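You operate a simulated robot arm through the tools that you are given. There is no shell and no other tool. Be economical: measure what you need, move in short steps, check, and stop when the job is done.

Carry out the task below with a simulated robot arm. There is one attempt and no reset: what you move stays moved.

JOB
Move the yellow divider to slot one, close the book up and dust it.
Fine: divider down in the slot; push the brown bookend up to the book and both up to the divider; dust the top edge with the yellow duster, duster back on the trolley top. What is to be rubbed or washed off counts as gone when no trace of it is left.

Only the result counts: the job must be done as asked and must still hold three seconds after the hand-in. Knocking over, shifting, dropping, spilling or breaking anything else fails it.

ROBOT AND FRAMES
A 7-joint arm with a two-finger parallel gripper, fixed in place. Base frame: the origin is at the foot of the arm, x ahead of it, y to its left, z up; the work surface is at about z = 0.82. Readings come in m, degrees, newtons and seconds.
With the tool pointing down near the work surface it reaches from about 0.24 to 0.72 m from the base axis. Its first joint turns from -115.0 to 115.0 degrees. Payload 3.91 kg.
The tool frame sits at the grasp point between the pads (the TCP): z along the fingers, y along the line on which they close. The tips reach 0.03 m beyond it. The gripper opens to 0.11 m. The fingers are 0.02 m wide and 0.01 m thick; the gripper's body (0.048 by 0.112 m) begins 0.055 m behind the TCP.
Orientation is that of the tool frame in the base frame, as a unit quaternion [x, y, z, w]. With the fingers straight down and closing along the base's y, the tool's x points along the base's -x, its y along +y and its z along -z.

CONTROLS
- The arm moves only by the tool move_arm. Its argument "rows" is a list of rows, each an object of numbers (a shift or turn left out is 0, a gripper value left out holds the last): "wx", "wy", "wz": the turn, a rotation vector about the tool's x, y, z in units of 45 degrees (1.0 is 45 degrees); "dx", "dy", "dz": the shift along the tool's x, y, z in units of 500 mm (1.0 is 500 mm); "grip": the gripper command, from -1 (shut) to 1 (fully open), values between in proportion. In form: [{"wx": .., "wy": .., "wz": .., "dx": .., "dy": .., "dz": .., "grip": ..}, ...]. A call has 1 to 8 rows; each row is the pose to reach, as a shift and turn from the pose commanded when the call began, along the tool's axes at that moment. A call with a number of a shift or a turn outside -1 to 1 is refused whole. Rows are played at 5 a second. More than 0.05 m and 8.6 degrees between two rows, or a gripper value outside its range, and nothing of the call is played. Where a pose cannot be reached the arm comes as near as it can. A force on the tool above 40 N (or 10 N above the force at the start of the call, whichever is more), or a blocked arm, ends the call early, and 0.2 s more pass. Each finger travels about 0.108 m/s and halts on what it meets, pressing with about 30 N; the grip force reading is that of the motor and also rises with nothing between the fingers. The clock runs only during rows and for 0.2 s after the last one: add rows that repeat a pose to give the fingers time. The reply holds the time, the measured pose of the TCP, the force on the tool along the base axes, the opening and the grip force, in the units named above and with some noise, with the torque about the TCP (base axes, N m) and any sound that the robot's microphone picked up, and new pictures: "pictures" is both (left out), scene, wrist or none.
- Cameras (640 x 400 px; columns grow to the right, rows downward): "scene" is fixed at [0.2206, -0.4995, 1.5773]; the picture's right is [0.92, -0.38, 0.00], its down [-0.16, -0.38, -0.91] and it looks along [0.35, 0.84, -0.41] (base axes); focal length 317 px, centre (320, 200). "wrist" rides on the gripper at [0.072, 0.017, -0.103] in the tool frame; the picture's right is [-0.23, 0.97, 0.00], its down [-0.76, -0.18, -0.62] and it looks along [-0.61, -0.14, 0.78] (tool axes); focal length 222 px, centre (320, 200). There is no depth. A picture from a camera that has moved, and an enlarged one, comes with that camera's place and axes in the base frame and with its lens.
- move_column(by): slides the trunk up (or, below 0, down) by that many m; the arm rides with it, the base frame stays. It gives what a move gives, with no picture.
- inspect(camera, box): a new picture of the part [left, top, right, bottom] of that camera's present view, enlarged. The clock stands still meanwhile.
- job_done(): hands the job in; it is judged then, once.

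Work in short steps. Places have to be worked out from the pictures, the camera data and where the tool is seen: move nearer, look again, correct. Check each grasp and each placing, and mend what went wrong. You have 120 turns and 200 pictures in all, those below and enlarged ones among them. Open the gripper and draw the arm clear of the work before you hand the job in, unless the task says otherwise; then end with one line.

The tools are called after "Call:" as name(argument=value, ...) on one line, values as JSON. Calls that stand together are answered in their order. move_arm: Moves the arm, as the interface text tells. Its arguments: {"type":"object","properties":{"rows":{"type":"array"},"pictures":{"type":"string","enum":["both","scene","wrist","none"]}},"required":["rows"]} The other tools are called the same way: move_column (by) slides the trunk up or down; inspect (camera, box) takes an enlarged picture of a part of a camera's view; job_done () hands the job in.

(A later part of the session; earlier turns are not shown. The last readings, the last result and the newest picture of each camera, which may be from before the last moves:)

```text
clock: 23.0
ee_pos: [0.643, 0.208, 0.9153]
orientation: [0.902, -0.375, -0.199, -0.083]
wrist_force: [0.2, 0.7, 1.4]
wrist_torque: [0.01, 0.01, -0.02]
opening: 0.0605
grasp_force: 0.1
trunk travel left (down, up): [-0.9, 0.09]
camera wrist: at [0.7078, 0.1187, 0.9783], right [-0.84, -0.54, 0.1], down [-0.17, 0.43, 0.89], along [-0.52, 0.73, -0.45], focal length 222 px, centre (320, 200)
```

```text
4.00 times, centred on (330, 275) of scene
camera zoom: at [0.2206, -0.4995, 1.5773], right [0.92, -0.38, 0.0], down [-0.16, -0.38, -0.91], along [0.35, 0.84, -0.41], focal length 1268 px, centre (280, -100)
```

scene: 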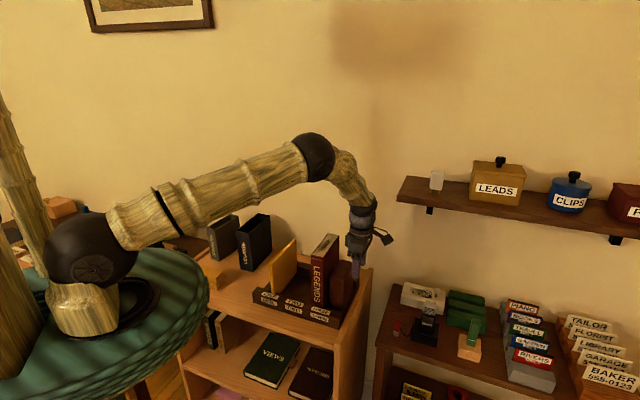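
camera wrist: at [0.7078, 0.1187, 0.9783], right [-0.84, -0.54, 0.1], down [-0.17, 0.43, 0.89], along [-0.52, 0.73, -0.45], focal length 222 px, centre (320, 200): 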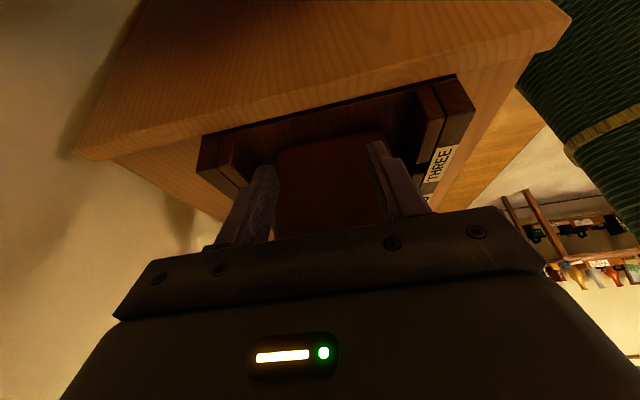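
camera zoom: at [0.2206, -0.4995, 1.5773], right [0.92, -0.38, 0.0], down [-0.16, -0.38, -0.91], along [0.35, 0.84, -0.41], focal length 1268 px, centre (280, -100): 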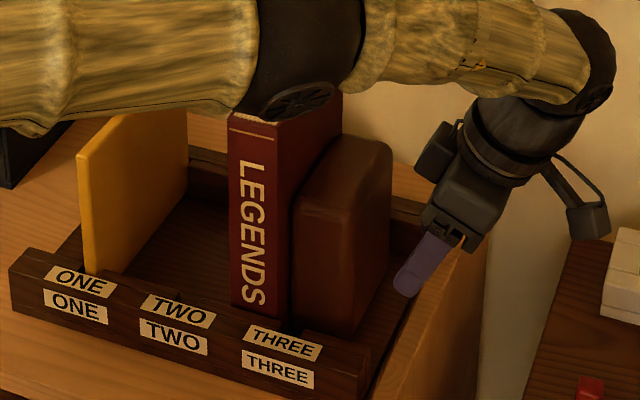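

The book settled upright again. I lower the leading fingertips to about z 0.855 (just above the tray floor).

Call:
move_arm(rows=[{"dx": 0.01, "dz": 0.022}, {"dx": 0.02, "dz": 0.044}, {"dx": 0.031, "dz": 0.067}, {"dx": 0.031, "dz": 0.067}], pictures="none")

Call:
inspect(camera="scene", box=[280, 225, 380, 325])

```text
clock: 24.0
ee_pos: [0.6419, 0.2073, 0.8793]
orientation: [0.901, -0.375, -0.199, -0.083]
wrist_force: [-0.9, 0.3, -0.6]
wrist_torque: [-0.01, -0.01, 0.04]
opening: 0.0604
grasp_force: 0.1
trunk travel left (down, up): [-0.9, 0.09]
```

```text
4.00 times, centred on (330, 275) of scene
camera zoom: at [0.2206, -0.4995, 1.5773], right [0.92, -0.38, 0.0], down [-0.16, -0.38, -0.91], along [0.35, 0.84, -0.41], focal length 1268 px, centre (280, -100)
```

zoom: 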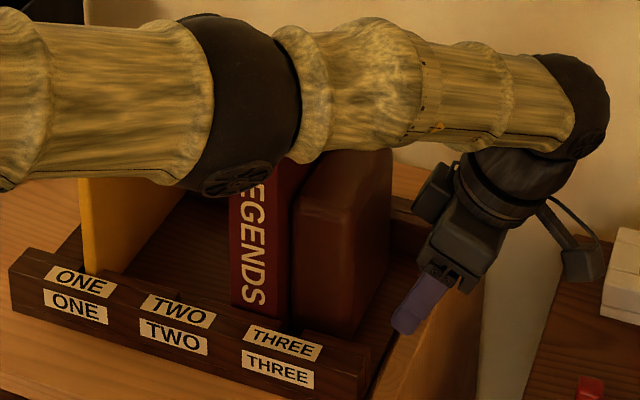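

Low and clear. I push left, the first 6 cm in roughly 1 cm rows.

Call:
move_arm(rows=[{"dx": -0.027, "dz": 0.0127}, {"dx": -0.045, "dz": 0.021}, {"dx": -0.058, "dz": 0.027}, {"dx": -0.072, "dz": 0.0336}, {"dx": -0.085, "dz": 0.0397}, {"dx": -0.097, "dz": 0.0453}, {"dx": -0.109, "dz": 0.0509}], pictures="wrist")

Call:
inspect(camera="scene", box=[270, 225, 370, 325])

```text
clock: 25.6
ee_pos: [0.6006, 0.2519, 0.8774]
orientation: [0.902, -0.375, -0.199, -0.083]
wrist_force: [3.2, -3.9, 1.0]
wrist_torque: [-0.09, -0.07, 0.07]
opening: 0.0605
grasp_force: 0.1
trunk travel left (down, up): [-0.9, 0.09]
camera wrist: at [0.6655, 0.1609, 0.9409], right [-0.84, -0.54, 0.09], down [-0.18, 0.43, 0.89], along [-0.52, 0.72, -0.45], focal length 222 px, centre (320, 200)
```

wrist: 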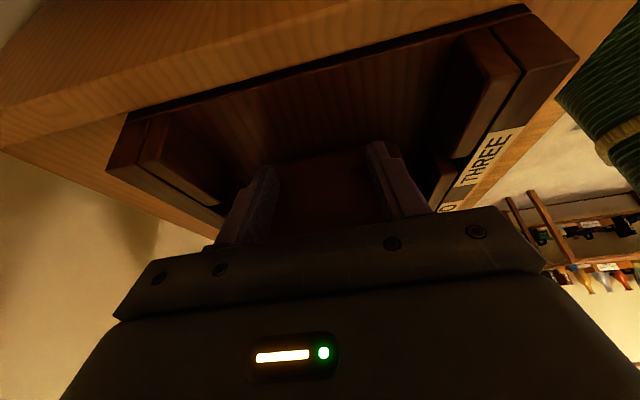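

```text
4.00 times, centred on (320, 275) of scene
camera zoom: at [0.2206, -0.4995, 1.5773], right [0.92, -0.38, 0.0], down [-0.16, -0.38, -0.91], along [0.35, 0.84, -0.41], focal length 1268 px, centre (320, -100)
```

zoom: 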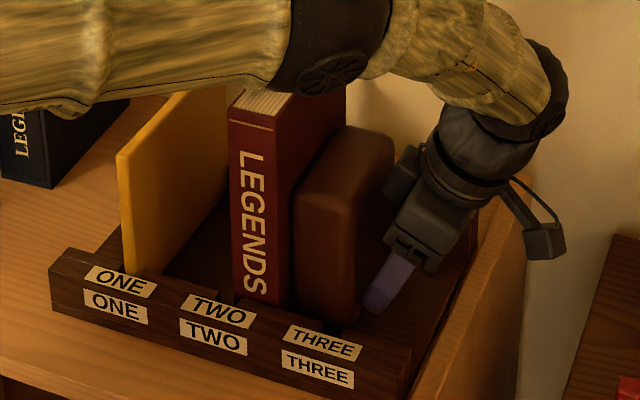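

The book and bookend slide upright at about 5 N. I continue another 5 cm.

Call:
move_arm(rows=[{"dx": -0.015, "dz": 0.007}, {"dx": -0.03, "dz": 0.014}, {"dx": -0.045, "dz": 0.021}, {"dx": -0.06, "dz": 0.028}, {"dx": -0.075, "dz": 0.035}, {"dx": -0.09, "dz": 0.042}], pictures="none")

Call:
inspect(camera="scene", box=[250, 225, 350, 325])

```text
clock: 27.0
ee_pos: [0.5659, 0.2874, 0.8779]
orientation: [0.901, -0.375, -0.201, -0.083]
wrist_force: [2.8, -3.4, -1.2]
wrist_torque: [-0.1, -0.07, 0.06]
opening: 0.0607
grasp_force: 0.1
trunk travel left (down, up): [-0.9, 0.09]
```

```text
4.00 times, centred on (300, 275) of scene
camera zoom: at [0.2206, -0.4995, 1.5773], right [0.92, -0.38, 0.0], down [-0.16, -0.38, -0.91], along [0.35, 0.84, -0.41], focal length 1268 px, centre (400, -100)
```

zoom: 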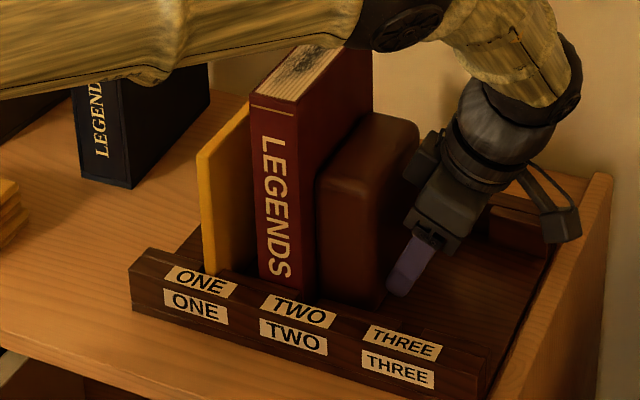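

About 4 cm remain. I push 3 cm, then finish in small steps by force.

Call:
move_arm(rows=[{"dx": -0.014, "dz": 0.0065}, {"dx": -0.027, "dz": 0.0126}, {"dx": -0.04, "dz": 0.0187}, {"dx": -0.053, "dz": 0.0247}], pictures="none")

Call:
move_arm(rows=[{"dx": -0.005, "dz": 0.0023}, {"dx": -0.01, "dz": 0.0047}, {"dx": -0.014, "dz": 0.0065}], pictures="none")

Call:
inspect(camera="scene", box=[250, 225, 350, 325])

```text
clock: 28.0
ee_pos: [0.5446, 0.3077, 0.8783]
orientation: [0.901, -0.375, -0.199, -0.083]
wrist_force: [3.6, -1.4, -1.4]
wrist_torque: [-0.05, -0.07, 0.01]
opening: 0.0604
grasp_force: 0.0
trunk travel left (down, up): [-0.9, 0.09]
```

```text
clock: 28.8
ee_pos: [0.5415, 0.3117, 0.8769]
orientation: [0.901, -0.376, -0.198, -0.084]
wrist_force: [3.8, -5.2, 1.3]
wrist_torque: [-0.13, -0.13, 0.07]
opening: 0.0606
grasp_force: 0.1
trunk travel left (down, up): [-0.9, 0.09]
```

```text
4.00 times, centred on (300, 275) of scene
camera zoom: at [0.2206, -0.4995, 1.5773], right [0.92, -0.38, 0.0], down [-0.16, -0.38, -0.91], along [0.35, 0.84, -0.41], focal length 1268 px, centre (400, -100)
```

zoom: 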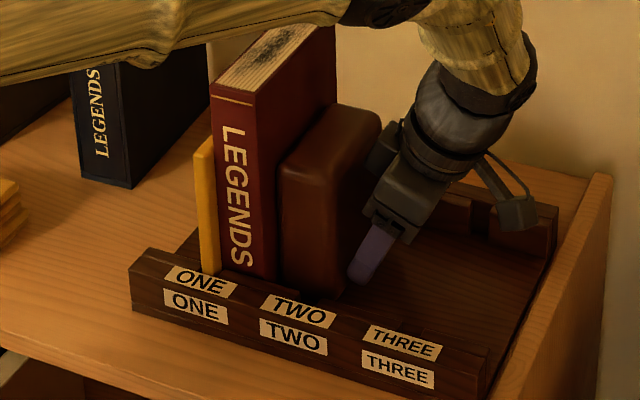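

Nearly touching the divider. I continue in fine steps.

Call:
move_arm(rows=[{"dx": -0.005, "dz": 0.0023}, {"dx": -0.01, "dz": 0.0047}, {"dx": -0.01, "dz": 0.0047}], pictures="none")

Call:
inspect(camera="scene", box=[290, 230, 340, 310])

```text
clock: 29.6
ee_pos: [0.5417, 0.3111, 0.8782]
orientation: [0.901, -0.376, -0.196, -0.085]
wrist_force: [22.8, -18.8, 7.4]
wrist_torque: [-0.58, -0.2, 0.9]
opening: 0.0592
grasp_force: 0.0
trunk travel left (down, up): [-0.9, 0.09]
```

```text
5.00 times, centred on (315, 270) of scene
camera zoom: at [0.2206, -0.4995, 1.5773], right [0.92, -0.38, 0.0], down [-0.16, -0.38, -0.91], along [0.35, 0.84, -0.41], focal length 1586 px, centre (345, -150)
```

zoom: 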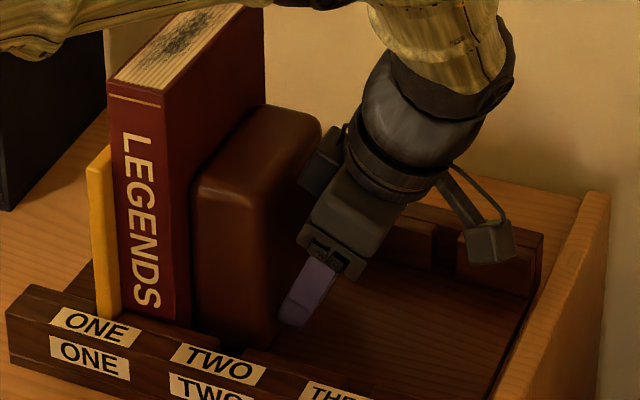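

A firm 30 N contact: the stack is closed on the divider. I back off, then rise and straighten.

Call:
move_arm(rows=[{"dx": 0.01, "dz": -0.0047}, {"dx": 0.05, "dz": -0.023}, {"dx": 0.12, "dz": -0.056}, {"dx": 0.086, "dz": -0.128}, {"dx": 0.052, "dz": -0.2}, {"dx": 0.018, "dz": -0.272}, {"dx": -0.016, "dz": -0.345}, {"dx": -0.033, "dz": -0.382}], pictures="none")

Call:
move_arm(rows=[{"wy": 0.14, "dz": -0.05}, {"wy": 0.28, "dz": -0.1}, {"wy": 0.42, "dz": -0.1}, {"wy": 0.556, "dz": -0.1}, {"wy": 0.556, "dz": -0.1}])

Call:
inspect(camera="scene", box=[250, 225, 350, 325])

```text
clock: 31.4
ee_pos: [0.5821, 0.2697, 1.0574]
orientation: [0.901, -0.377, -0.199, -0.084]
wrist_force: [-0.2, -0.7, -0.1]
wrist_torque: [0.02, 0.01, -0.03]
opening: 0.0606
grasp_force: 0.0
trunk travel left (down, up): [-0.9, 0.09]
```

```text
clock: 32.6
ee_pos: [0.5978, 0.2541, 1.1029]
orientation: [0.923, -0.385, 0.001, 0.0]
wrist_force: [-0.2, 0.5, -0.7]
wrist_torque: [0.02, -0.03, 0.02]
opening: 0.0604
grasp_force: 0.1
trunk travel left (down, up): [-0.9, 0.09]
camera wrist: at [0.6361, 0.1905, 1.2068], right [-0.85, -0.52, 0.0], down [-0.41, 0.67, 0.62], along [-0.32, 0.53, -0.78], focal length 222 px, centre (320, 200)
```

scene: 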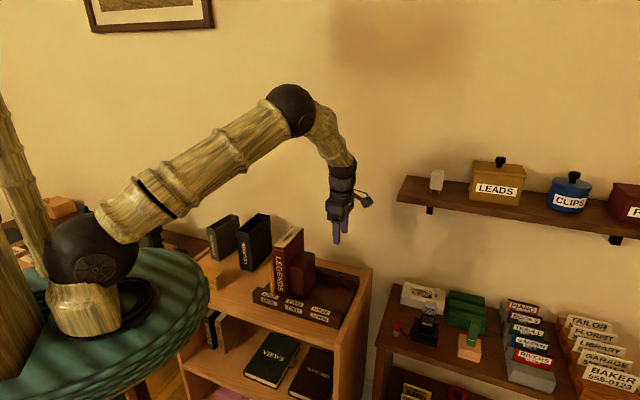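
wrist: 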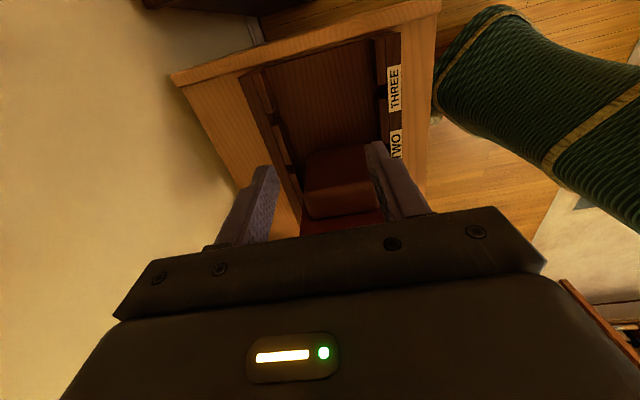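

```text
4.00 times, centred on (300, 275) of scene
camera zoom: at [0.2206, -0.4995, 1.5773], right [0.92, -0.38, 0.0], down [-0.16, -0.38, -0.91], along [0.35, 0.84, -0.41], focal length 1268 px, centre (400, -100)
```

zoom: 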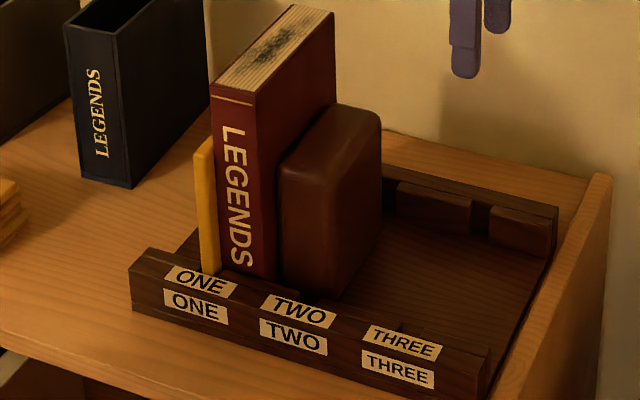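

The stack looks closed. I rise and travel toward the duster, pausing over the tray to check the gaps from above.

Call:
move_arm(rows=[{"dz": -0.09}, {"dx": -0.05, "dz": -0.13}, {"dx": -0.1, "dz": -0.13}, {"dx": -0.15, "dz": -0.13}, {"dx": -0.18, "dz": -0.13}, {"dx": -0.18, "dz": -0.13}], pictures="none")

Call:
inspect(camera="wrist", box=[220, 60, 460, 220])

```text
clock: 34.0
ee_pos: [0.5335, 0.3179, 1.1677]
orientation: [0.923, -0.384, 0.001, 0.0]
wrist_force: [-0.9, -0.2, 0.0]
wrist_torque: [0.0, 0.01, 0.0]
opening: 0.0605
grasp_force: 0.0
trunk travel left (down, up): [-0.9, 0.09]
```

```text
2.50 times, centred on (340, 140) of wrist
camera zoom: at [0.5726, 0.2548, 1.2703], right [-0.85, -0.52, 0.0], down [-0.41, 0.67, 0.62], along [-0.33, 0.53, -0.78], focal length 555 px, centre (270, 350)
```

zoom: 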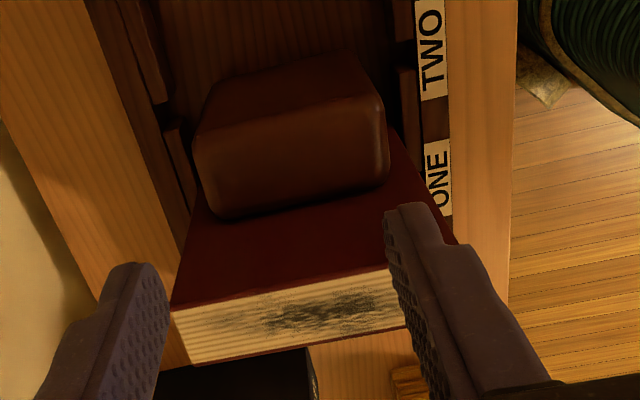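

The bookend is flush with the book. From this view and the earlier body contact, the book top is z≈1.038, centred at a≈0.614, b≈−0.062. On to the duster, with the gripper opening.

Call:
move_arm(rows=[{"dx": -0.09, "dy": 0.01}, {"dx": -0.18, "dy": 0.03}, {"dx": -0.27, "dy": 0.05}, {"dx": -0.36, "dy": 0.08}, {"dx": -0.45, "dy": 0.1}, {"dx": -0.54, "dy": 0.12}, {"dx": -0.63, "dy": 0.14, "grip": 0.5}, {"dx": -0.7, "dy": 0.154, "dz": 0.05, "grip": 1}])

Call:
inspect(camera="wrist", box=[200, 0, 460, 200])

```text
clock: 35.8
ee_pos: [0.2313, 0.5145, 1.1413]
orientation: [0.923, -0.385, 0.001, 0.0]
wrist_force: [-0.8, 0.2, 0.0]
wrist_torque: [-0.01, 0.03, -0.01]
opening: 0.1101
grasp_force: 0.2
trunk travel left (down, up): [-0.9, 0.09]
camera wrist: at [0.2699, 0.4512, 1.2446], right [-0.85, -0.52, 0.0], down [-0.41, 0.67, 0.62], along [-0.32, 0.53, -0.78], focal length 222 px, centre (320, 200)
```

scene: 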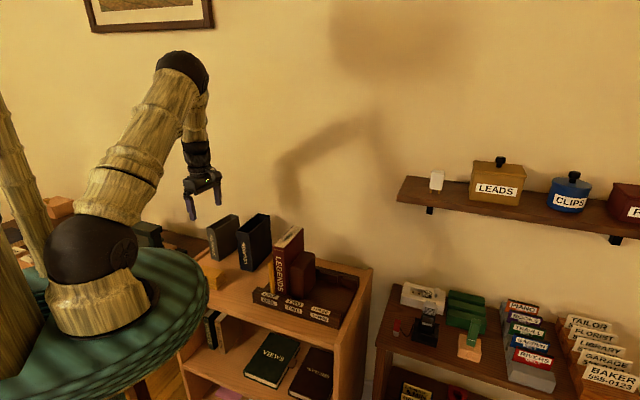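
wrist: 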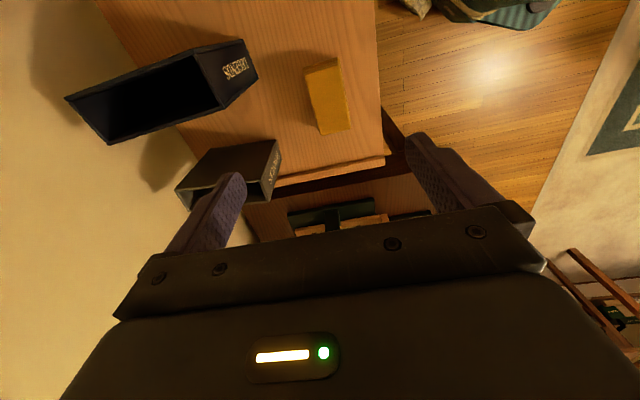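

```text
2.00 times, centred on (330, 100) of wrist
camera zoom: at [0.2699, 0.4512, 1.2446], right [-0.85, -0.52, 0.0], down [-0.41, 0.67, 0.62], along [-0.32, 0.53, -0.78], focal length 444 px, centre (300, 400)
```

zoom: 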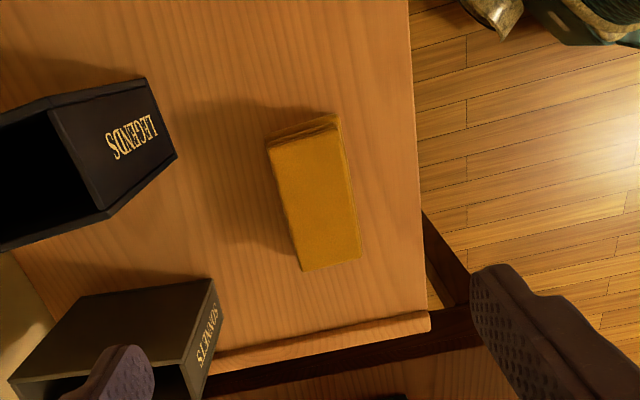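

The duster's top centres on a≈0.518, b≈0.238, about 53×105 mm, aligned with the tool. I lower to just above it and look.

Call:
move_arm(rows=[{"dx": -0.072, "dy": 0.018, "dz": 0.06}, {"dx": -0.072, "dy": 0.018, "dz": 0.15}, {"dx": -0.072, "dy": 0.018, "dz": 0.24}, {"dx": -0.072, "dy": 0.018, "dz": 0.33}, {"dx": -0.072, "dy": 0.018, "dz": 0.42}, {"dx": -0.072, "dy": 0.018, "dz": 0.48}, {"dx": -0.072, "dy": 0.018, "dz": 0.48}], pictures="wrist")

Call:
inspect(camera="scene", box=[165, 210, 275, 310])

```text
clock: 37.4
ee_pos: [0.2006, 0.5288, 0.9037]
orientation: [0.923, -0.384, 0.001, 0.0]
wrist_force: [-0.3, 0.1, 0.4]
wrist_torque: [0.0, 0.04, 0.0]
opening: 0.1101
grasp_force: 0.1
trunk travel left (down, up): [-0.9, 0.09]
camera wrist: at [0.2399, 0.4656, 1.0072], right [-0.85, -0.52, 0.0], down [-0.41, 0.67, 0.62], along [-0.33, 0.53, -0.78], focal length 222 px, centre (320, 200)
```

wrist: 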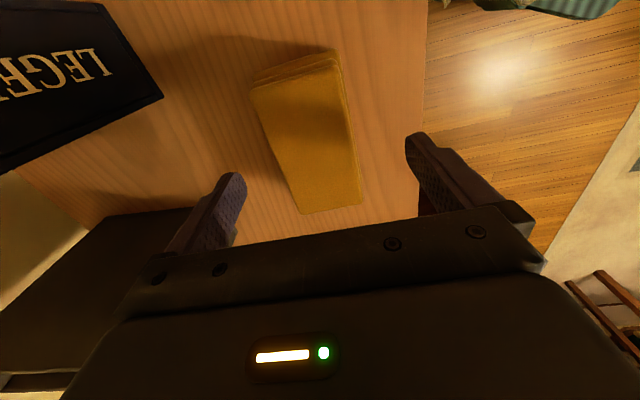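

```text
4.00 times, centred on (220, 260) of scene
camera zoom: at [0.2206, -0.4995, 1.5773], right [0.92, -0.38, 0.0], down [-0.16, -0.38, -0.91], along [0.35, 0.84, -0.41], focal length 1268 px, centre (720, -40)
```

zoom: 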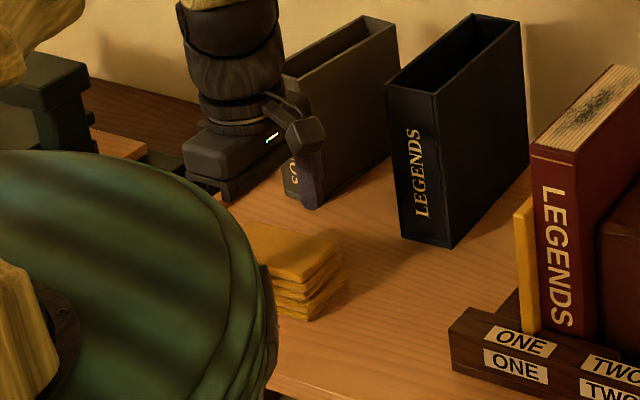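

Centred within 3 mm; the duster's top is at about z 0.865. I descend to z≈0.875 so the tips grip its upper part, and close.

Call:
move_arm(rows=[{"dz": 0.03}, {"dz": 0.057}, {"dz": 0.057, "grip": 0.2}, {"dz": 0.057, "grip": -0.3}, {"dz": 0.057, "grip": -0.6}, {"dz": 0.057, "grip": -0.6}], pictures="wrist")

Call:
inspect(camera="scene", box=[175, 220, 275, 310])

```text
clock: 38.8
ee_pos: [0.1998, 0.529, 0.8734]
orientation: [0.923, -0.384, 0.0, 0.0]
wrist_force: [0.0, 0.5, -0.1]
wrist_torque: [-0.01, 0.09, -0.02]
opening: 0.0556
grasp_force: 30.5
trunk travel left (down, up): [-0.9, 0.09]
camera wrist: at [0.2388, 0.4662, 0.9775], right [-0.85, -0.52, 0.0], down [-0.41, 0.67, 0.62], along [-0.33, 0.53, -0.78], focal length 222 px, centre (320, 200)
```

wrist: 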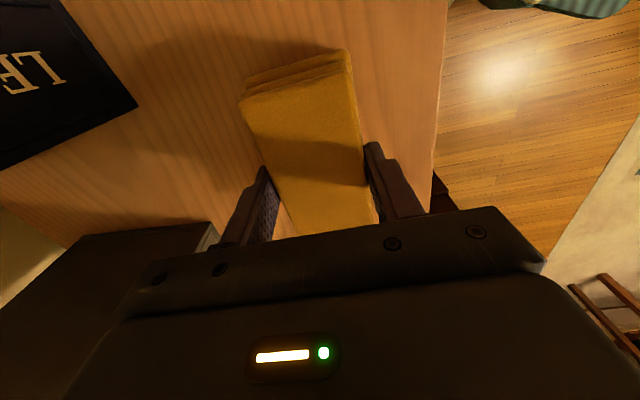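

```text
4.44 times, centred on (225, 265) of scene
camera zoom: at [0.2206, -0.4995, 1.5773], right [0.92, -0.38, 0.0], down [-0.16, -0.38, -0.91], along [0.35, 0.84, -0.41], focal length 1409 px, centre (742, -89)
```

zoom: 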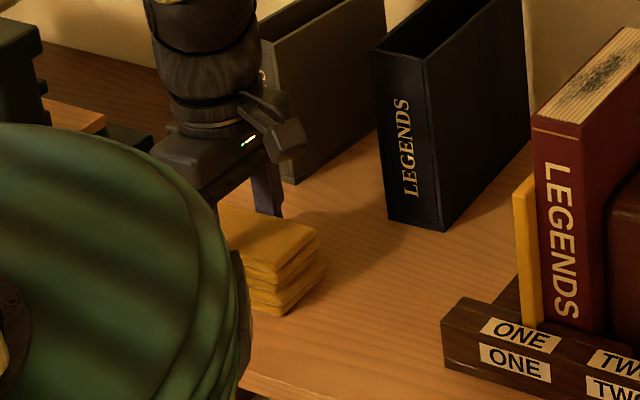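

Gripped at 55.6 mm with 30 N. I lift and check that the whole duster comes along.

Call:
move_arm(rows=[{"dz": -0.03}, {"dz": -0.08}, {"dz": -0.16}, {"dz": -0.25}, {"dz": -0.34}, {"dz": -0.42}, {"dz": -0.42}])

Call:
inspect(camera="scene", box=[165, 165, 285, 285])

```text
clock: 40.4
ee_pos: [0.1983, 0.5313, 1.0846]
orientation: [0.923, -0.384, 0.001, 0.0]
wrist_force: [0.3, 0.5, -0.9]
wrist_torque: [0.01, 0.01, 0.02]
opening: 0.0554
grasp_force: 29.9
trunk travel left (down, up): [-0.9, 0.09]
camera wrist: at [0.2368, 0.4685, 1.1871], right [-0.85, -0.52, 0.0], down [-0.41, 0.67, 0.62], along [-0.33, 0.53, -0.78], focal length 222 px, centre (320, 200)
```

scene: 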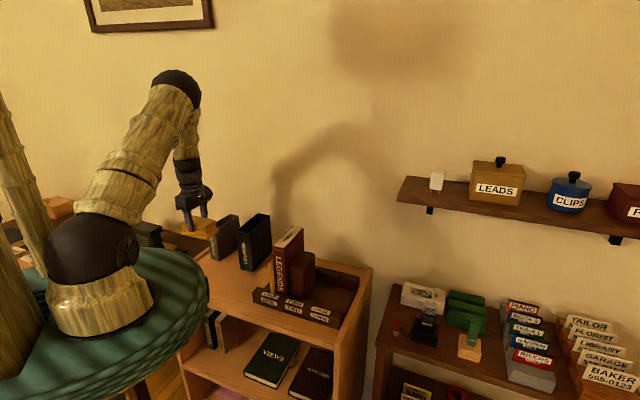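
wrist: 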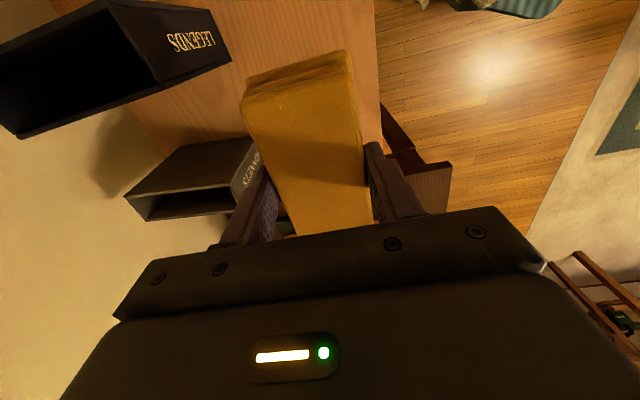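

```text
3.33 times, centred on (225, 225) of scene
camera zoom: at [0.2206, -0.4995, 1.5773], right [0.92, -0.38, 0.0], down [-0.16, -0.38, -0.91], along [0.35, 0.84, -0.41], focal length 1057 px, centre (637, 117)
```

zoom: 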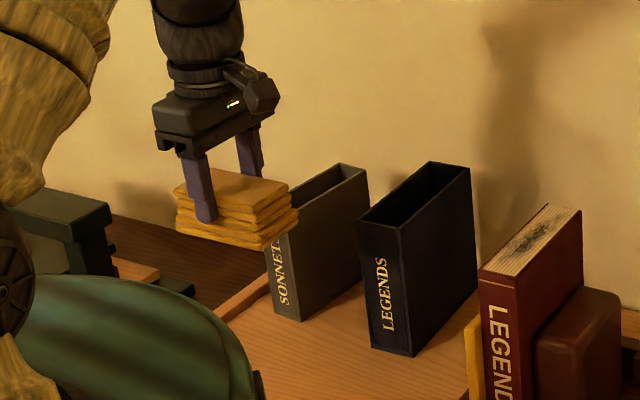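

The duster is whole in the grip, bottom about 48 mm below the TCP. I carry it high over to the front part of the book's top.

Call:
move_arm(rows=[{"dz": -0.08}, {"dx": 0.08, "dz": -0.14}, {"dx": 0.17, "dy": -0.02, "dz": -0.14}, {"dx": 0.26, "dy": -0.04, "dz": -0.14}, {"dx": 0.35, "dy": -0.06, "dz": -0.14}, {"dx": 0.44, "dy": -0.08, "dz": -0.14}, {"dx": 0.53, "dy": -0.1, "dz": -0.14}, {"dx": 0.6, "dy": -0.12, "dz": -0.14}])

Call:
inspect(camera="scene", box=[240, 160, 360, 280])

```text
clock: 42.2
ee_pos: [0.4533, 0.3614, 1.1554]
orientation: [0.923, -0.384, 0.0, -0.001]
wrist_force: [0.0, -0.5, -0.9]
wrist_torque: [-0.01, 0.02, 0.02]
opening: 0.0558
grasp_force: 30.1
trunk travel left (down, up): [-0.9, 0.09]
camera wrist: at [0.4923, 0.2979, 1.2585], right [-0.85, -0.52, 0.0], down [-0.41, 0.67, 0.62], along [-0.33, 0.53, -0.78], focal length 222 px, centre (320, 200)
```

scene: 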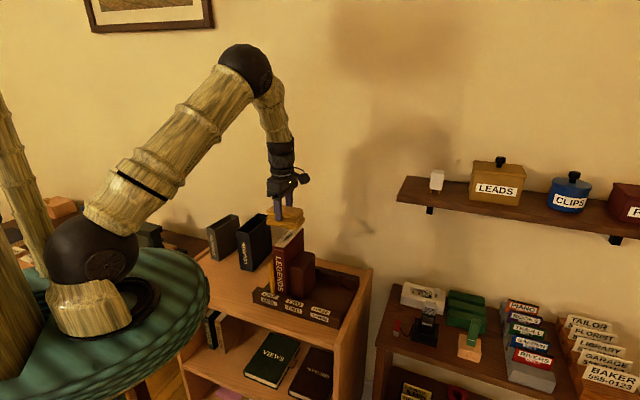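
wrist: 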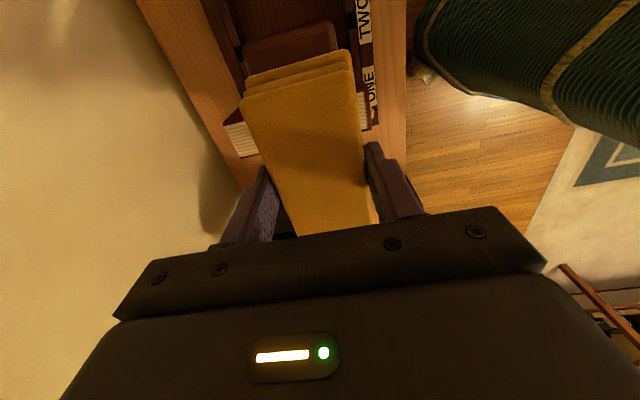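

```text
3.33 times, centred on (300, 220) of scene
camera zoom: at [0.2206, -0.4995, 1.5773], right [0.92, -0.38, 0.0], down [-0.16, -0.38, -0.91], along [0.35, 0.84, -0.41], focal length 1057 px, centre (387, 133)
```

zoom: 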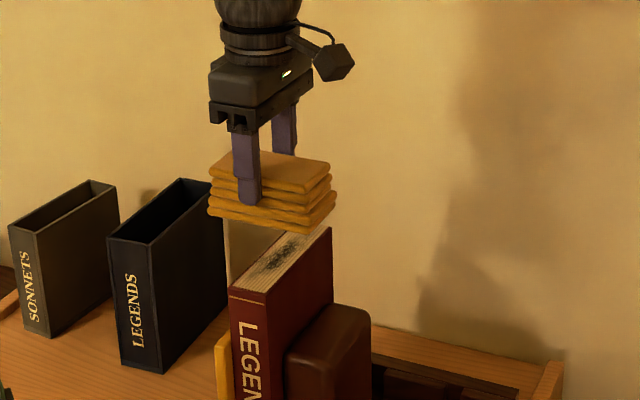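

The duster is aligned over the book's top. I descend to just above contact.

Call:
move_arm(rows=[{"dz": 0.05}, {"dz": 0.09}, {"dz": 0.11}, {"dz": 0.12}], pictures="none")

Call:
inspect(camera="scene", box=[250, 190, 340, 280])

```text
clock: 43.2
ee_pos: [0.4543, 0.3628, 1.0955]
orientation: [0.923, -0.384, 0.001, 0.0]
wrist_force: [0.5, -1.0, -1.5]
wrist_torque: [0.02, -0.03, 0.0]
opening: 0.0558
grasp_force: 30.0
trunk travel left (down, up): [-0.9, 0.09]
```

```text
4.44 times, centred on (295, 235) of scene
camera zoom: at [0.2206, -0.4995, 1.5773], right [0.92, -0.38, 0.0], down [-0.16, -0.38, -0.91], along [0.35, 0.84, -0.41], focal length 1409 px, centre (431, 44)
```

zoom: 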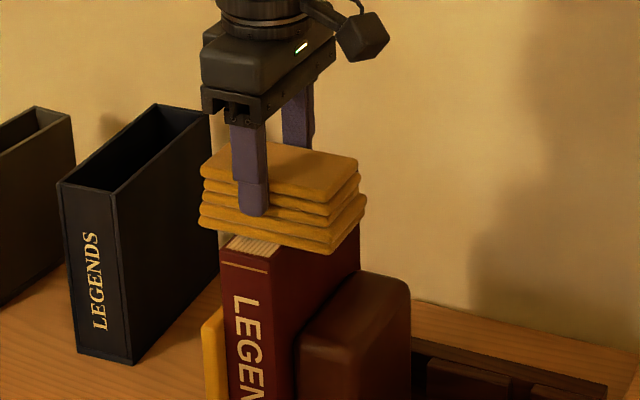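

Almost touching. I descend in 2 mm rows, reading force.

Call:
move_arm(rows=[{"dz": 0.004}, {"dz": 0.008}, {"dz": 0.012}, {"dz": 0.016}], pictures="none")

```text
clock: 44.3
ee_pos: [0.454, 0.3612, 1.0903]
orientation: [0.923, -0.384, 0.002, -0.004]
wrist_force: [-3.5, -1.0, 14.1]
wrist_torque: [-0.42, 0.51, -0.02]
opening: 0.0556
grasp_force: 30.1
trunk travel left (down, up): [-0.9, 0.09]
stopped in row 4: the force on the tool passed its limit at 44 N (the readings are from after the stop); the commanded pose is now the measured one
```

Contact at z≈1.090. I ease off 1 mm and stroke along the book's length to the back and return.

Call:
move_arm(rows=[{"dz": -0.002}, {"dy": -0.03, "dz": -0.002}, {"dy": -0.06, "dz": -0.002}, {"dy": -0.09, "dz": -0.002}, {"dy": -0.12, "dz": -0.002}, {"dy": -0.15, "dz": -0.002}, {"dy": -0.17, "dz": -0.002}, {"dy": -0.17, "dz": -0.002}], pictures="none")

Call:
inspect(camera="scene", box=[250, 190, 340, 280])

```text
clock: 46.1
ee_pos: [0.5165, 0.423, 1.0903]
orientation: [0.923, -0.385, 0.002, -0.003]
wrist_force: [0.4, -0.9, 4.6]
wrist_torque: [-0.19, 0.11, 0.0]
opening: 0.0558
grasp_force: 30.5
trunk travel left (down, up): [-0.9, 0.09]
```

```text
4.44 times, centred on (295, 235) of scene
camera zoom: at [0.2206, -0.4995, 1.5773], right [0.92, -0.38, 0.0], down [-0.16, -0.38, -0.91], along [0.35, 0.84, -0.41], focal length 1409 px, centre (431, 44)
```

zoom: 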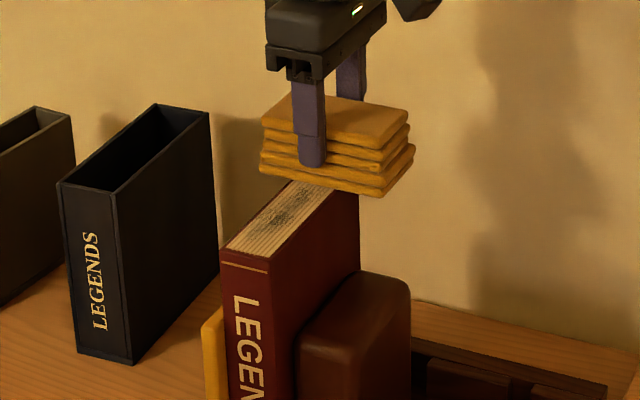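

The dust is fainter after one pass. I stroke back and forth again with slightly more pressure.

Call:
move_arm(rows=[{"dy": 0.03, "dz": 0.002}, {"dy": 0.06, "dz": 0.002}, {"dy": 0.09, "dz": 0.002}, {"dy": 0.12, "dz": 0.002}, {"dy": 0.15, "dz": 0.002}, {"dy": 0.18, "dz": 0.002}], pictures="none")

Call:
move_arm(rows=[{"dy": -0.03}, {"dy": -0.06}, {"dy": -0.09}, {"dy": -0.12}, {"dy": -0.15}, {"dy": -0.18}], pictures="none")

Call:
inspect(camera="scene", box=[250, 190, 340, 280])

```text
clock: 47.5
ee_pos: [0.4506, 0.3605, 1.0906]
orientation: [0.923, -0.384, 0.003, -0.005]
wrist_force: [6.5, 8.2, 26.0]
wrist_torque: [0.65, -0.63, 0.05]
opening: 0.0555
grasp_force: 30.1
trunk travel left (down, up): [-0.9, 0.09]
```

```text
clock: 47.9
ee_pos: [0.4537, 0.3621, 1.0908]
orientation: [0.923, -0.385, 0.002, 0.002]
wrist_force: [-6.0, -4.2, 14.8]
wrist_torque: [0.11, 0.08, 0.01]
opening: 0.0556
grasp_force: 29.9
trunk travel left (down, up): [-0.9, 0.09]
stopped in row 1: the force on the tool passed its limit at 43 N (the readings are from after the stop); the commanded pose is now the measured one
```

```text
4.44 times, centred on (295, 235) of scene
camera zoom: at [0.2206, -0.4995, 1.5773], right [0.92, -0.38, 0.0], down [-0.16, -0.38, -0.91], along [0.35, 0.84, -0.41], focal length 1409 px, centre (431, 44)
```

zoom: 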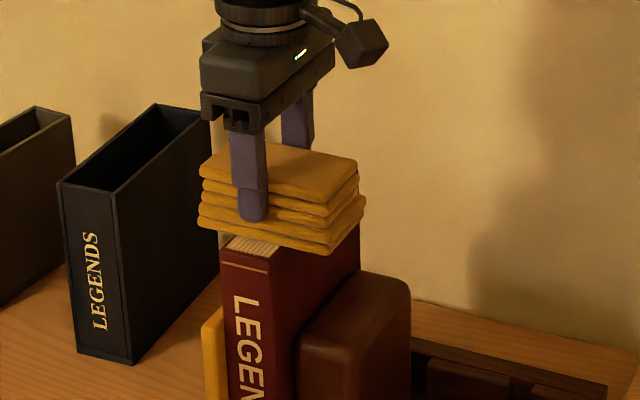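

Too much pressure; I ease 1 mm and stroke back and forth with the lighter contact.

Call:
move_arm(rows=[{"dz": -0.002}, {"dy": -0.04, "dz": -0.002}, {"dy": -0.08, "dz": -0.002}, {"dy": -0.12, "dz": -0.002}, {"dy": -0.16, "dz": -0.002}, {"dy": -0.19, "dz": -0.002}], pictures="none")

Call:
inspect(camera="scene", box=[250, 190, 340, 280])

Call:
move_arm(rows=[{"dy": 0.04}, {"dy": 0.08}, {"dy": 0.12}, {"dy": 0.16}, {"dy": 0.18}], pictures="none")

Call:
move_arm(rows=[{"dy": -0.04}, {"dy": -0.08}, {"dy": -0.12}, {"dy": -0.16}, {"dy": -0.2}], pictures="none")

Call:
inspect(camera="scene", box=[250, 190, 340, 280])

```text
clock: 49.3
ee_pos: [0.5229, 0.4315, 1.0923]
orientation: [0.923, -0.385, 0.002, 0.001]
wrist_force: [-3.5, -4.9, 16.4]
wrist_torque: [-0.59, 0.56, 0.02]
opening: 0.0556
grasp_force: 30.1
trunk travel left (down, up): [-0.9, 0.09]
```

```text
4.44 times, centred on (295, 235) of scene
camera zoom: at [0.2206, -0.4995, 1.5773], right [0.92, -0.38, 0.0], down [-0.16, -0.38, -0.91], along [0.35, 0.84, -0.41], focal length 1409 px, centre (431, 44)
```

zoom: 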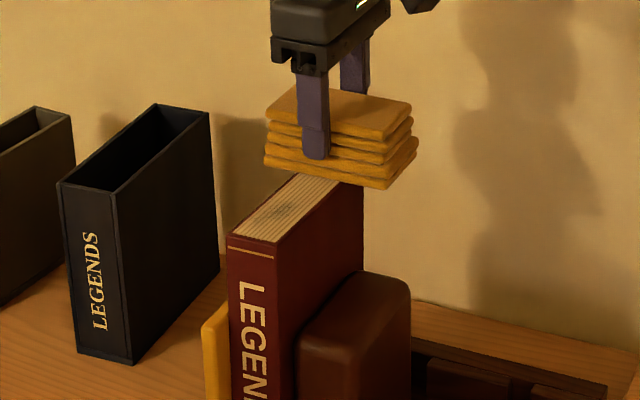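

```text
clock: 50.5
ee_pos: [0.458, 0.3687, 1.0896]
orientation: [0.923, -0.385, 0.001, 0.001]
wrist_force: [3.4, 2.7, 9.5]
wrist_torque: [0.46, -0.34, 0.0]
opening: 0.0554
grasp_force: 30.4
trunk travel left (down, up): [-0.9, 0.09]
```

```text
clock: 51.7
ee_pos: [0.528, 0.4377, 1.0928]
orientation: [0.923, -0.385, 0.003, 0.0]
wrist_force: [-4.2, -3.0, 26.8]
wrist_torque: [-0.31, 1.34, 0.07]
opening: 0.0553
grasp_force: 30.2
trunk travel left (down, up): [-0.9, 0.09]
```

```text
4.44 times, centred on (295, 235) of scene
camera zoom: at [0.2206, -0.4995, 1.5773], right [0.92, -0.38, 0.0], down [-0.16, -0.38, -0.91], along [0.35, 0.84, -0.41], focal length 1409 px, centre (431, 44)
```

zoom: 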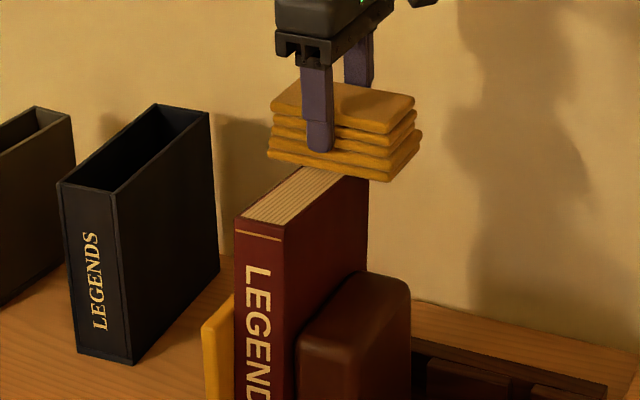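

The strokes are dragging the book backwards. I lift off at once and inspect.

Call:
move_arm(rows=[{"dz": -0.02}, {"dz": -0.08}, {"dz": -0.16}, {"dz": -0.24}, {"dz": -0.24}])

Call:
inspect(camera="scene", box=[260, 215, 340, 305])

```text
clock: 52.9
ee_pos: [0.5295, 0.4413, 1.2085]
orientation: [0.923, -0.385, 0.0, 0.003]
wrist_force: [0.6, 0.1, -1.3]
wrist_torque: [-0.01, 0.02, 0.0]
opening: 0.0554
grasp_force: 30.0
trunk travel left (down, up): [-0.9, 0.09]
camera wrist: at [0.5688, 0.3774, 1.3114], right [-0.85, -0.52, 0.0], down [-0.41, 0.67, 0.62], along [-0.33, 0.53, -0.78], focal length 222 px, centre (320, 200)
```

scene: 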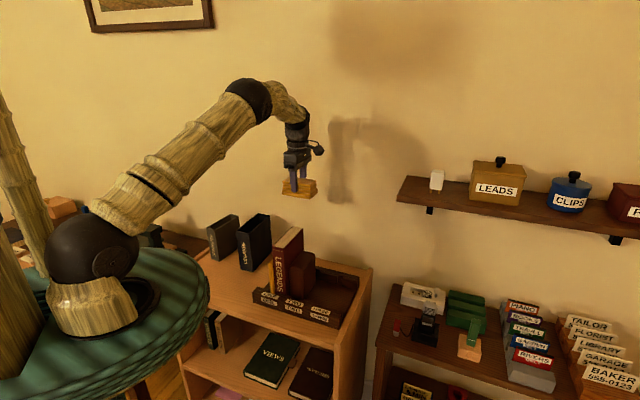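
wrist: 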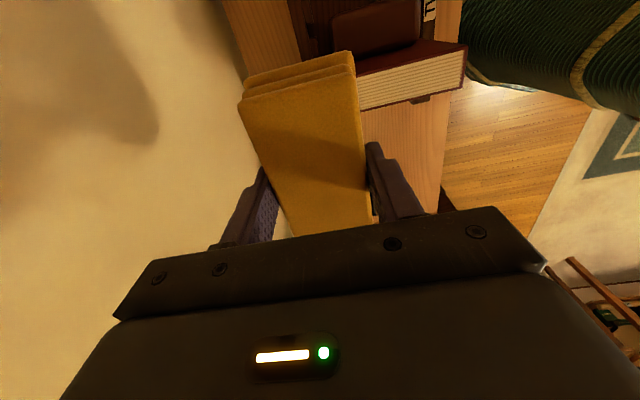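

```text
4.44 times, centred on (300, 260) of scene
camera zoom: at [0.2206, -0.4995, 1.5773], right [0.92, -0.38, 0.0], down [-0.16, -0.38, -0.91], along [0.35, 0.84, -0.41], focal length 1409 px, centre (409, -67)
```

zoom: 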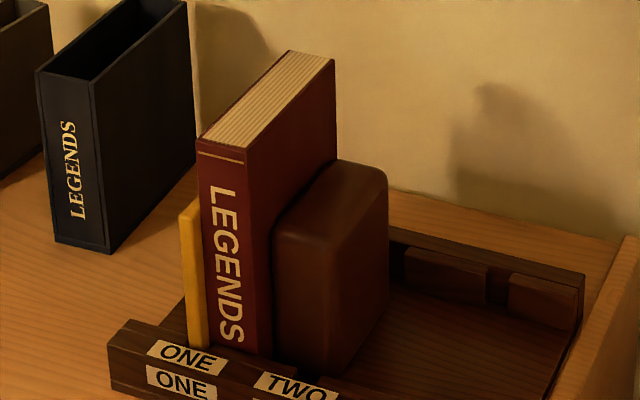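

The book settled upright, about where it was, and its top looks clean. I enlarge for any remaining trace.

Call:
inspect(camera="scene", box=[268, 222, 308, 252])

Call:
inspect(camera="wrist", box=[320, 20, 480, 130])

```text
13.33 times, centred on (288, 237) of scene
camera zoom: at [0.2206, -0.4995, 1.5773], right [0.92, -0.38, 0.0], down [-0.16, -0.38, -0.91], along [0.35, 0.84, -0.41], focal length 4228 px, centre (747, -293)
```

zoom: 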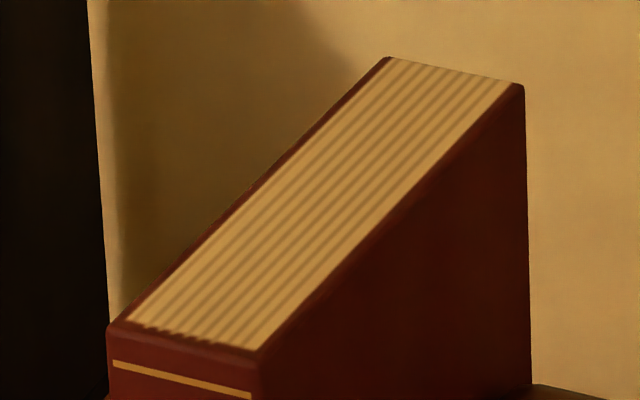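

```text
3.64 times, centred on (400, 75) of wrist
camera zoom: at [0.5688, 0.3774, 1.3114], right [-0.85, -0.52, 0.0], down [-0.41, 0.67, 0.62], along [-0.33, 0.53, -0.78], focal length 808 px, centre (29, 654)
```

zoom: 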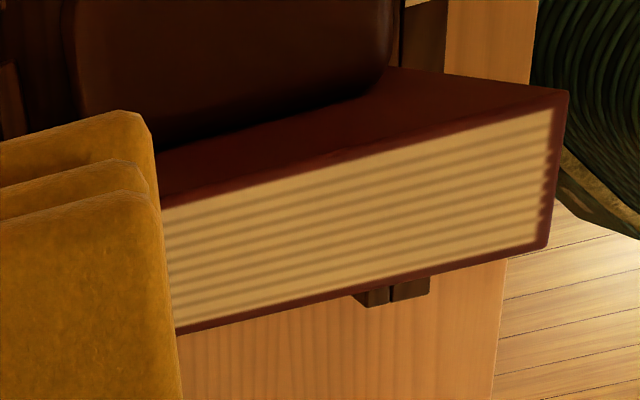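

The top edge is spotless. I carry the duster back to its place on the trolley top.

Call:
move_arm(rows=[{"dx": -0.074, "dy": 0.043}, {"dx": -0.148, "dy": 0.086}, {"dx": -0.222, "dy": 0.129}, {"dx": -0.296, "dy": 0.172}, {"dx": -0.37, "dy": 0.215}, {"dx": -0.444, "dy": 0.258}, {"dx": -0.518, "dy": 0.301}, {"dx": -0.59, "dy": 0.344}], pictures="none")

Call:
move_arm(rows=[{"dz": 0.08}, {"dz": 0.17}, {"dz": 0.26}, {"dz": 0.35}, {"dz": 0.44}, {"dz": 0.53}, {"dz": 0.6}, {"dz": 0.6}])

Call:
inspect(camera="scene", box=[165, 200, 275, 310])

```text
clock: 54.7
ee_pos: [0.1997, 0.5267, 1.2069]
orientation: [0.923, -0.384, 0.002, 0.002]
wrist_force: [0.4, 0.0, -1.2]
wrist_torque: [-0.02, -0.01, 0.01]
opening: 0.0555
grasp_force: 29.9
trunk travel left (down, up): [-0.9, 0.09]
```

```text
clock: 56.5
ee_pos: [0.1987, 0.5252, 0.9075]
orientation: [0.923, -0.386, 0.001, 0.003]
wrist_force: [-0.3, -0.6, -0.5]
wrist_torque: [0.0, 0.02, 0.03]
opening: 0.0557
grasp_force: 29.7
trunk travel left (down, up): [-0.9, 0.09]
camera wrist: at [0.2367, 0.4627, 1.011], right [-0.85, -0.52, 0.0], down [-0.41, 0.67, 0.62], along [-0.33, 0.53, -0.78], focal length 222 px, centre (320, 200)
```

scene: 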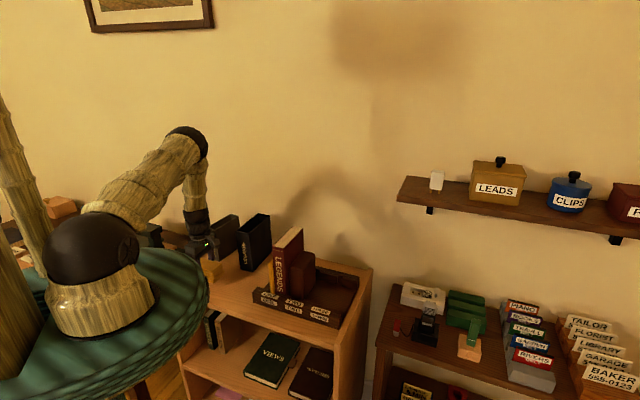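
wrist: 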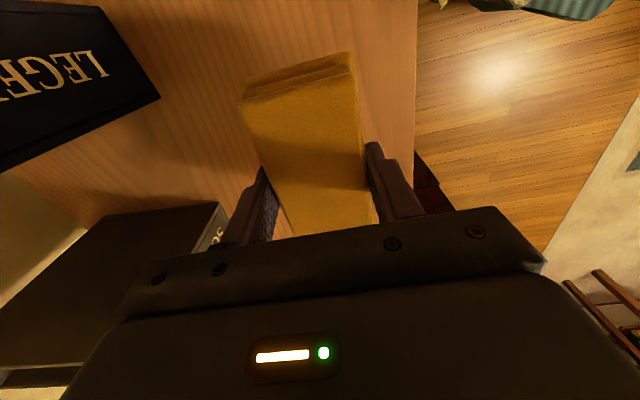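

```text
3.64 times, centred on (220, 255) of scene
camera zoom: at [0.2206, -0.4995, 1.5773], right [0.92, -0.38, 0.0], down [-0.16, -0.38, -0.91], along [0.35, 0.84, -0.41], focal length 1153 px, centre (684, 0)
```

zoom: 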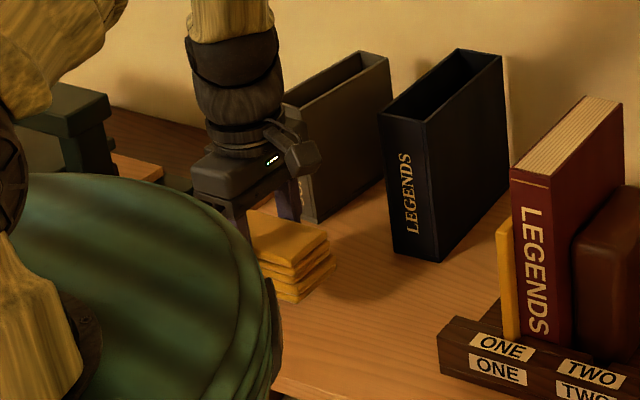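

Over the old spot. I lower the last 3.4 cm gently until it rests.

Call:
move_arm(rows=[{"dz": 0.03}, {"dz": 0.05}, {"dz": 0.06}, {"dz": 0.066}, {"dz": 0.068}], pictures="none")

```text
clock: 57.7
ee_pos: [0.1993, 0.5257, 0.8743]
orientation: [0.923, -0.386, 0.0, 0.002]
wrist_force: [0.2, -0.3, -1.0]
wrist_torque: [-0.04, 0.0, 0.01]
opening: 0.0556
grasp_force: 30.1
trunk travel left (down, up): [-0.9, 0.09]
```

About 1 mm above resting height. I touch down, then release partway and rise.

Call:
move_arm(rows=[{"dz": 0.002}, {"dz": 0.004}, {"dz": 0.004}], pictures="none")

Call:
move_arm(rows=[{"grip": 0.3}, {"grip": 0.6}, {"grip": 0.6}, {"dz": -0.05}, {"dz": -0.14}, {"dz": -0.23}, {"dz": -0.32}, {"dz": -0.41}])

Call:
inspect(camera="scene", box=[190, 210, 350, 320])

```text
clock: 58.5
ee_pos: [0.1996, 0.5254, 0.8728]
orientation: [0.923, -0.385, 0.001, 0.002]
wrist_force: [-0.5, -0.3, -0.7]
wrist_torque: [0.01, 0.02, 0.01]
opening: 0.0554
grasp_force: 30.2
trunk travel left (down, up): [-0.9, 0.09]
```

```text
clock: 60.3
ee_pos: [0.1996, 0.5267, 1.0793]
orientation: [0.923, -0.384, 0.001, 0.002]
wrist_force: [0.2, 0.2, 0.9]
wrist_torque: [-0.01, 0.0, 0.02]
opening: 0.088
grasp_force: 0.0
trunk travel left (down, up): [-0.9, 0.09]
camera wrist: at [0.2383, 0.4644, 1.1816], right [-0.85, -0.52, 0.0], down [-0.41, 0.67, 0.62], along [-0.33, 0.53, -0.78], focal length 222 px, centre (320, 200)
```

scene: 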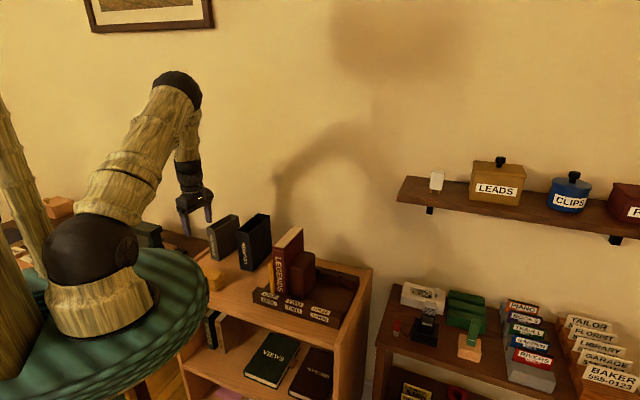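
wrist: 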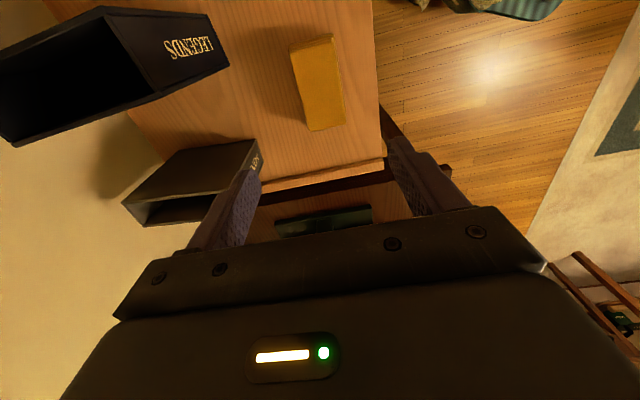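

```text
3.64 times, centred on (270, 265) of scene
camera zoom: at [0.2206, -0.4995, 1.5773], right [0.92, -0.38, 0.0], down [-0.16, -0.38, -0.91], along [0.35, 0.84, -0.41], focal length 1153 px, centre (502, -36)
```

zoom: 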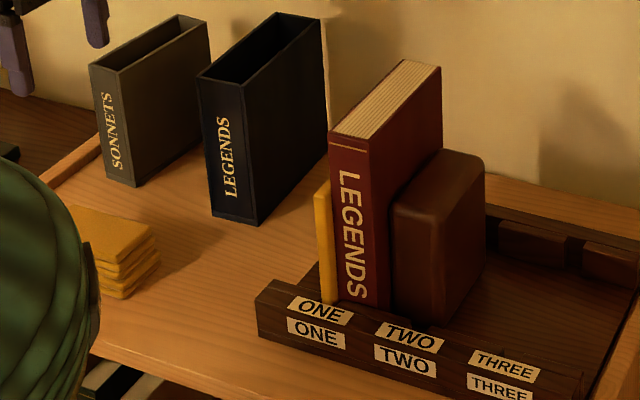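

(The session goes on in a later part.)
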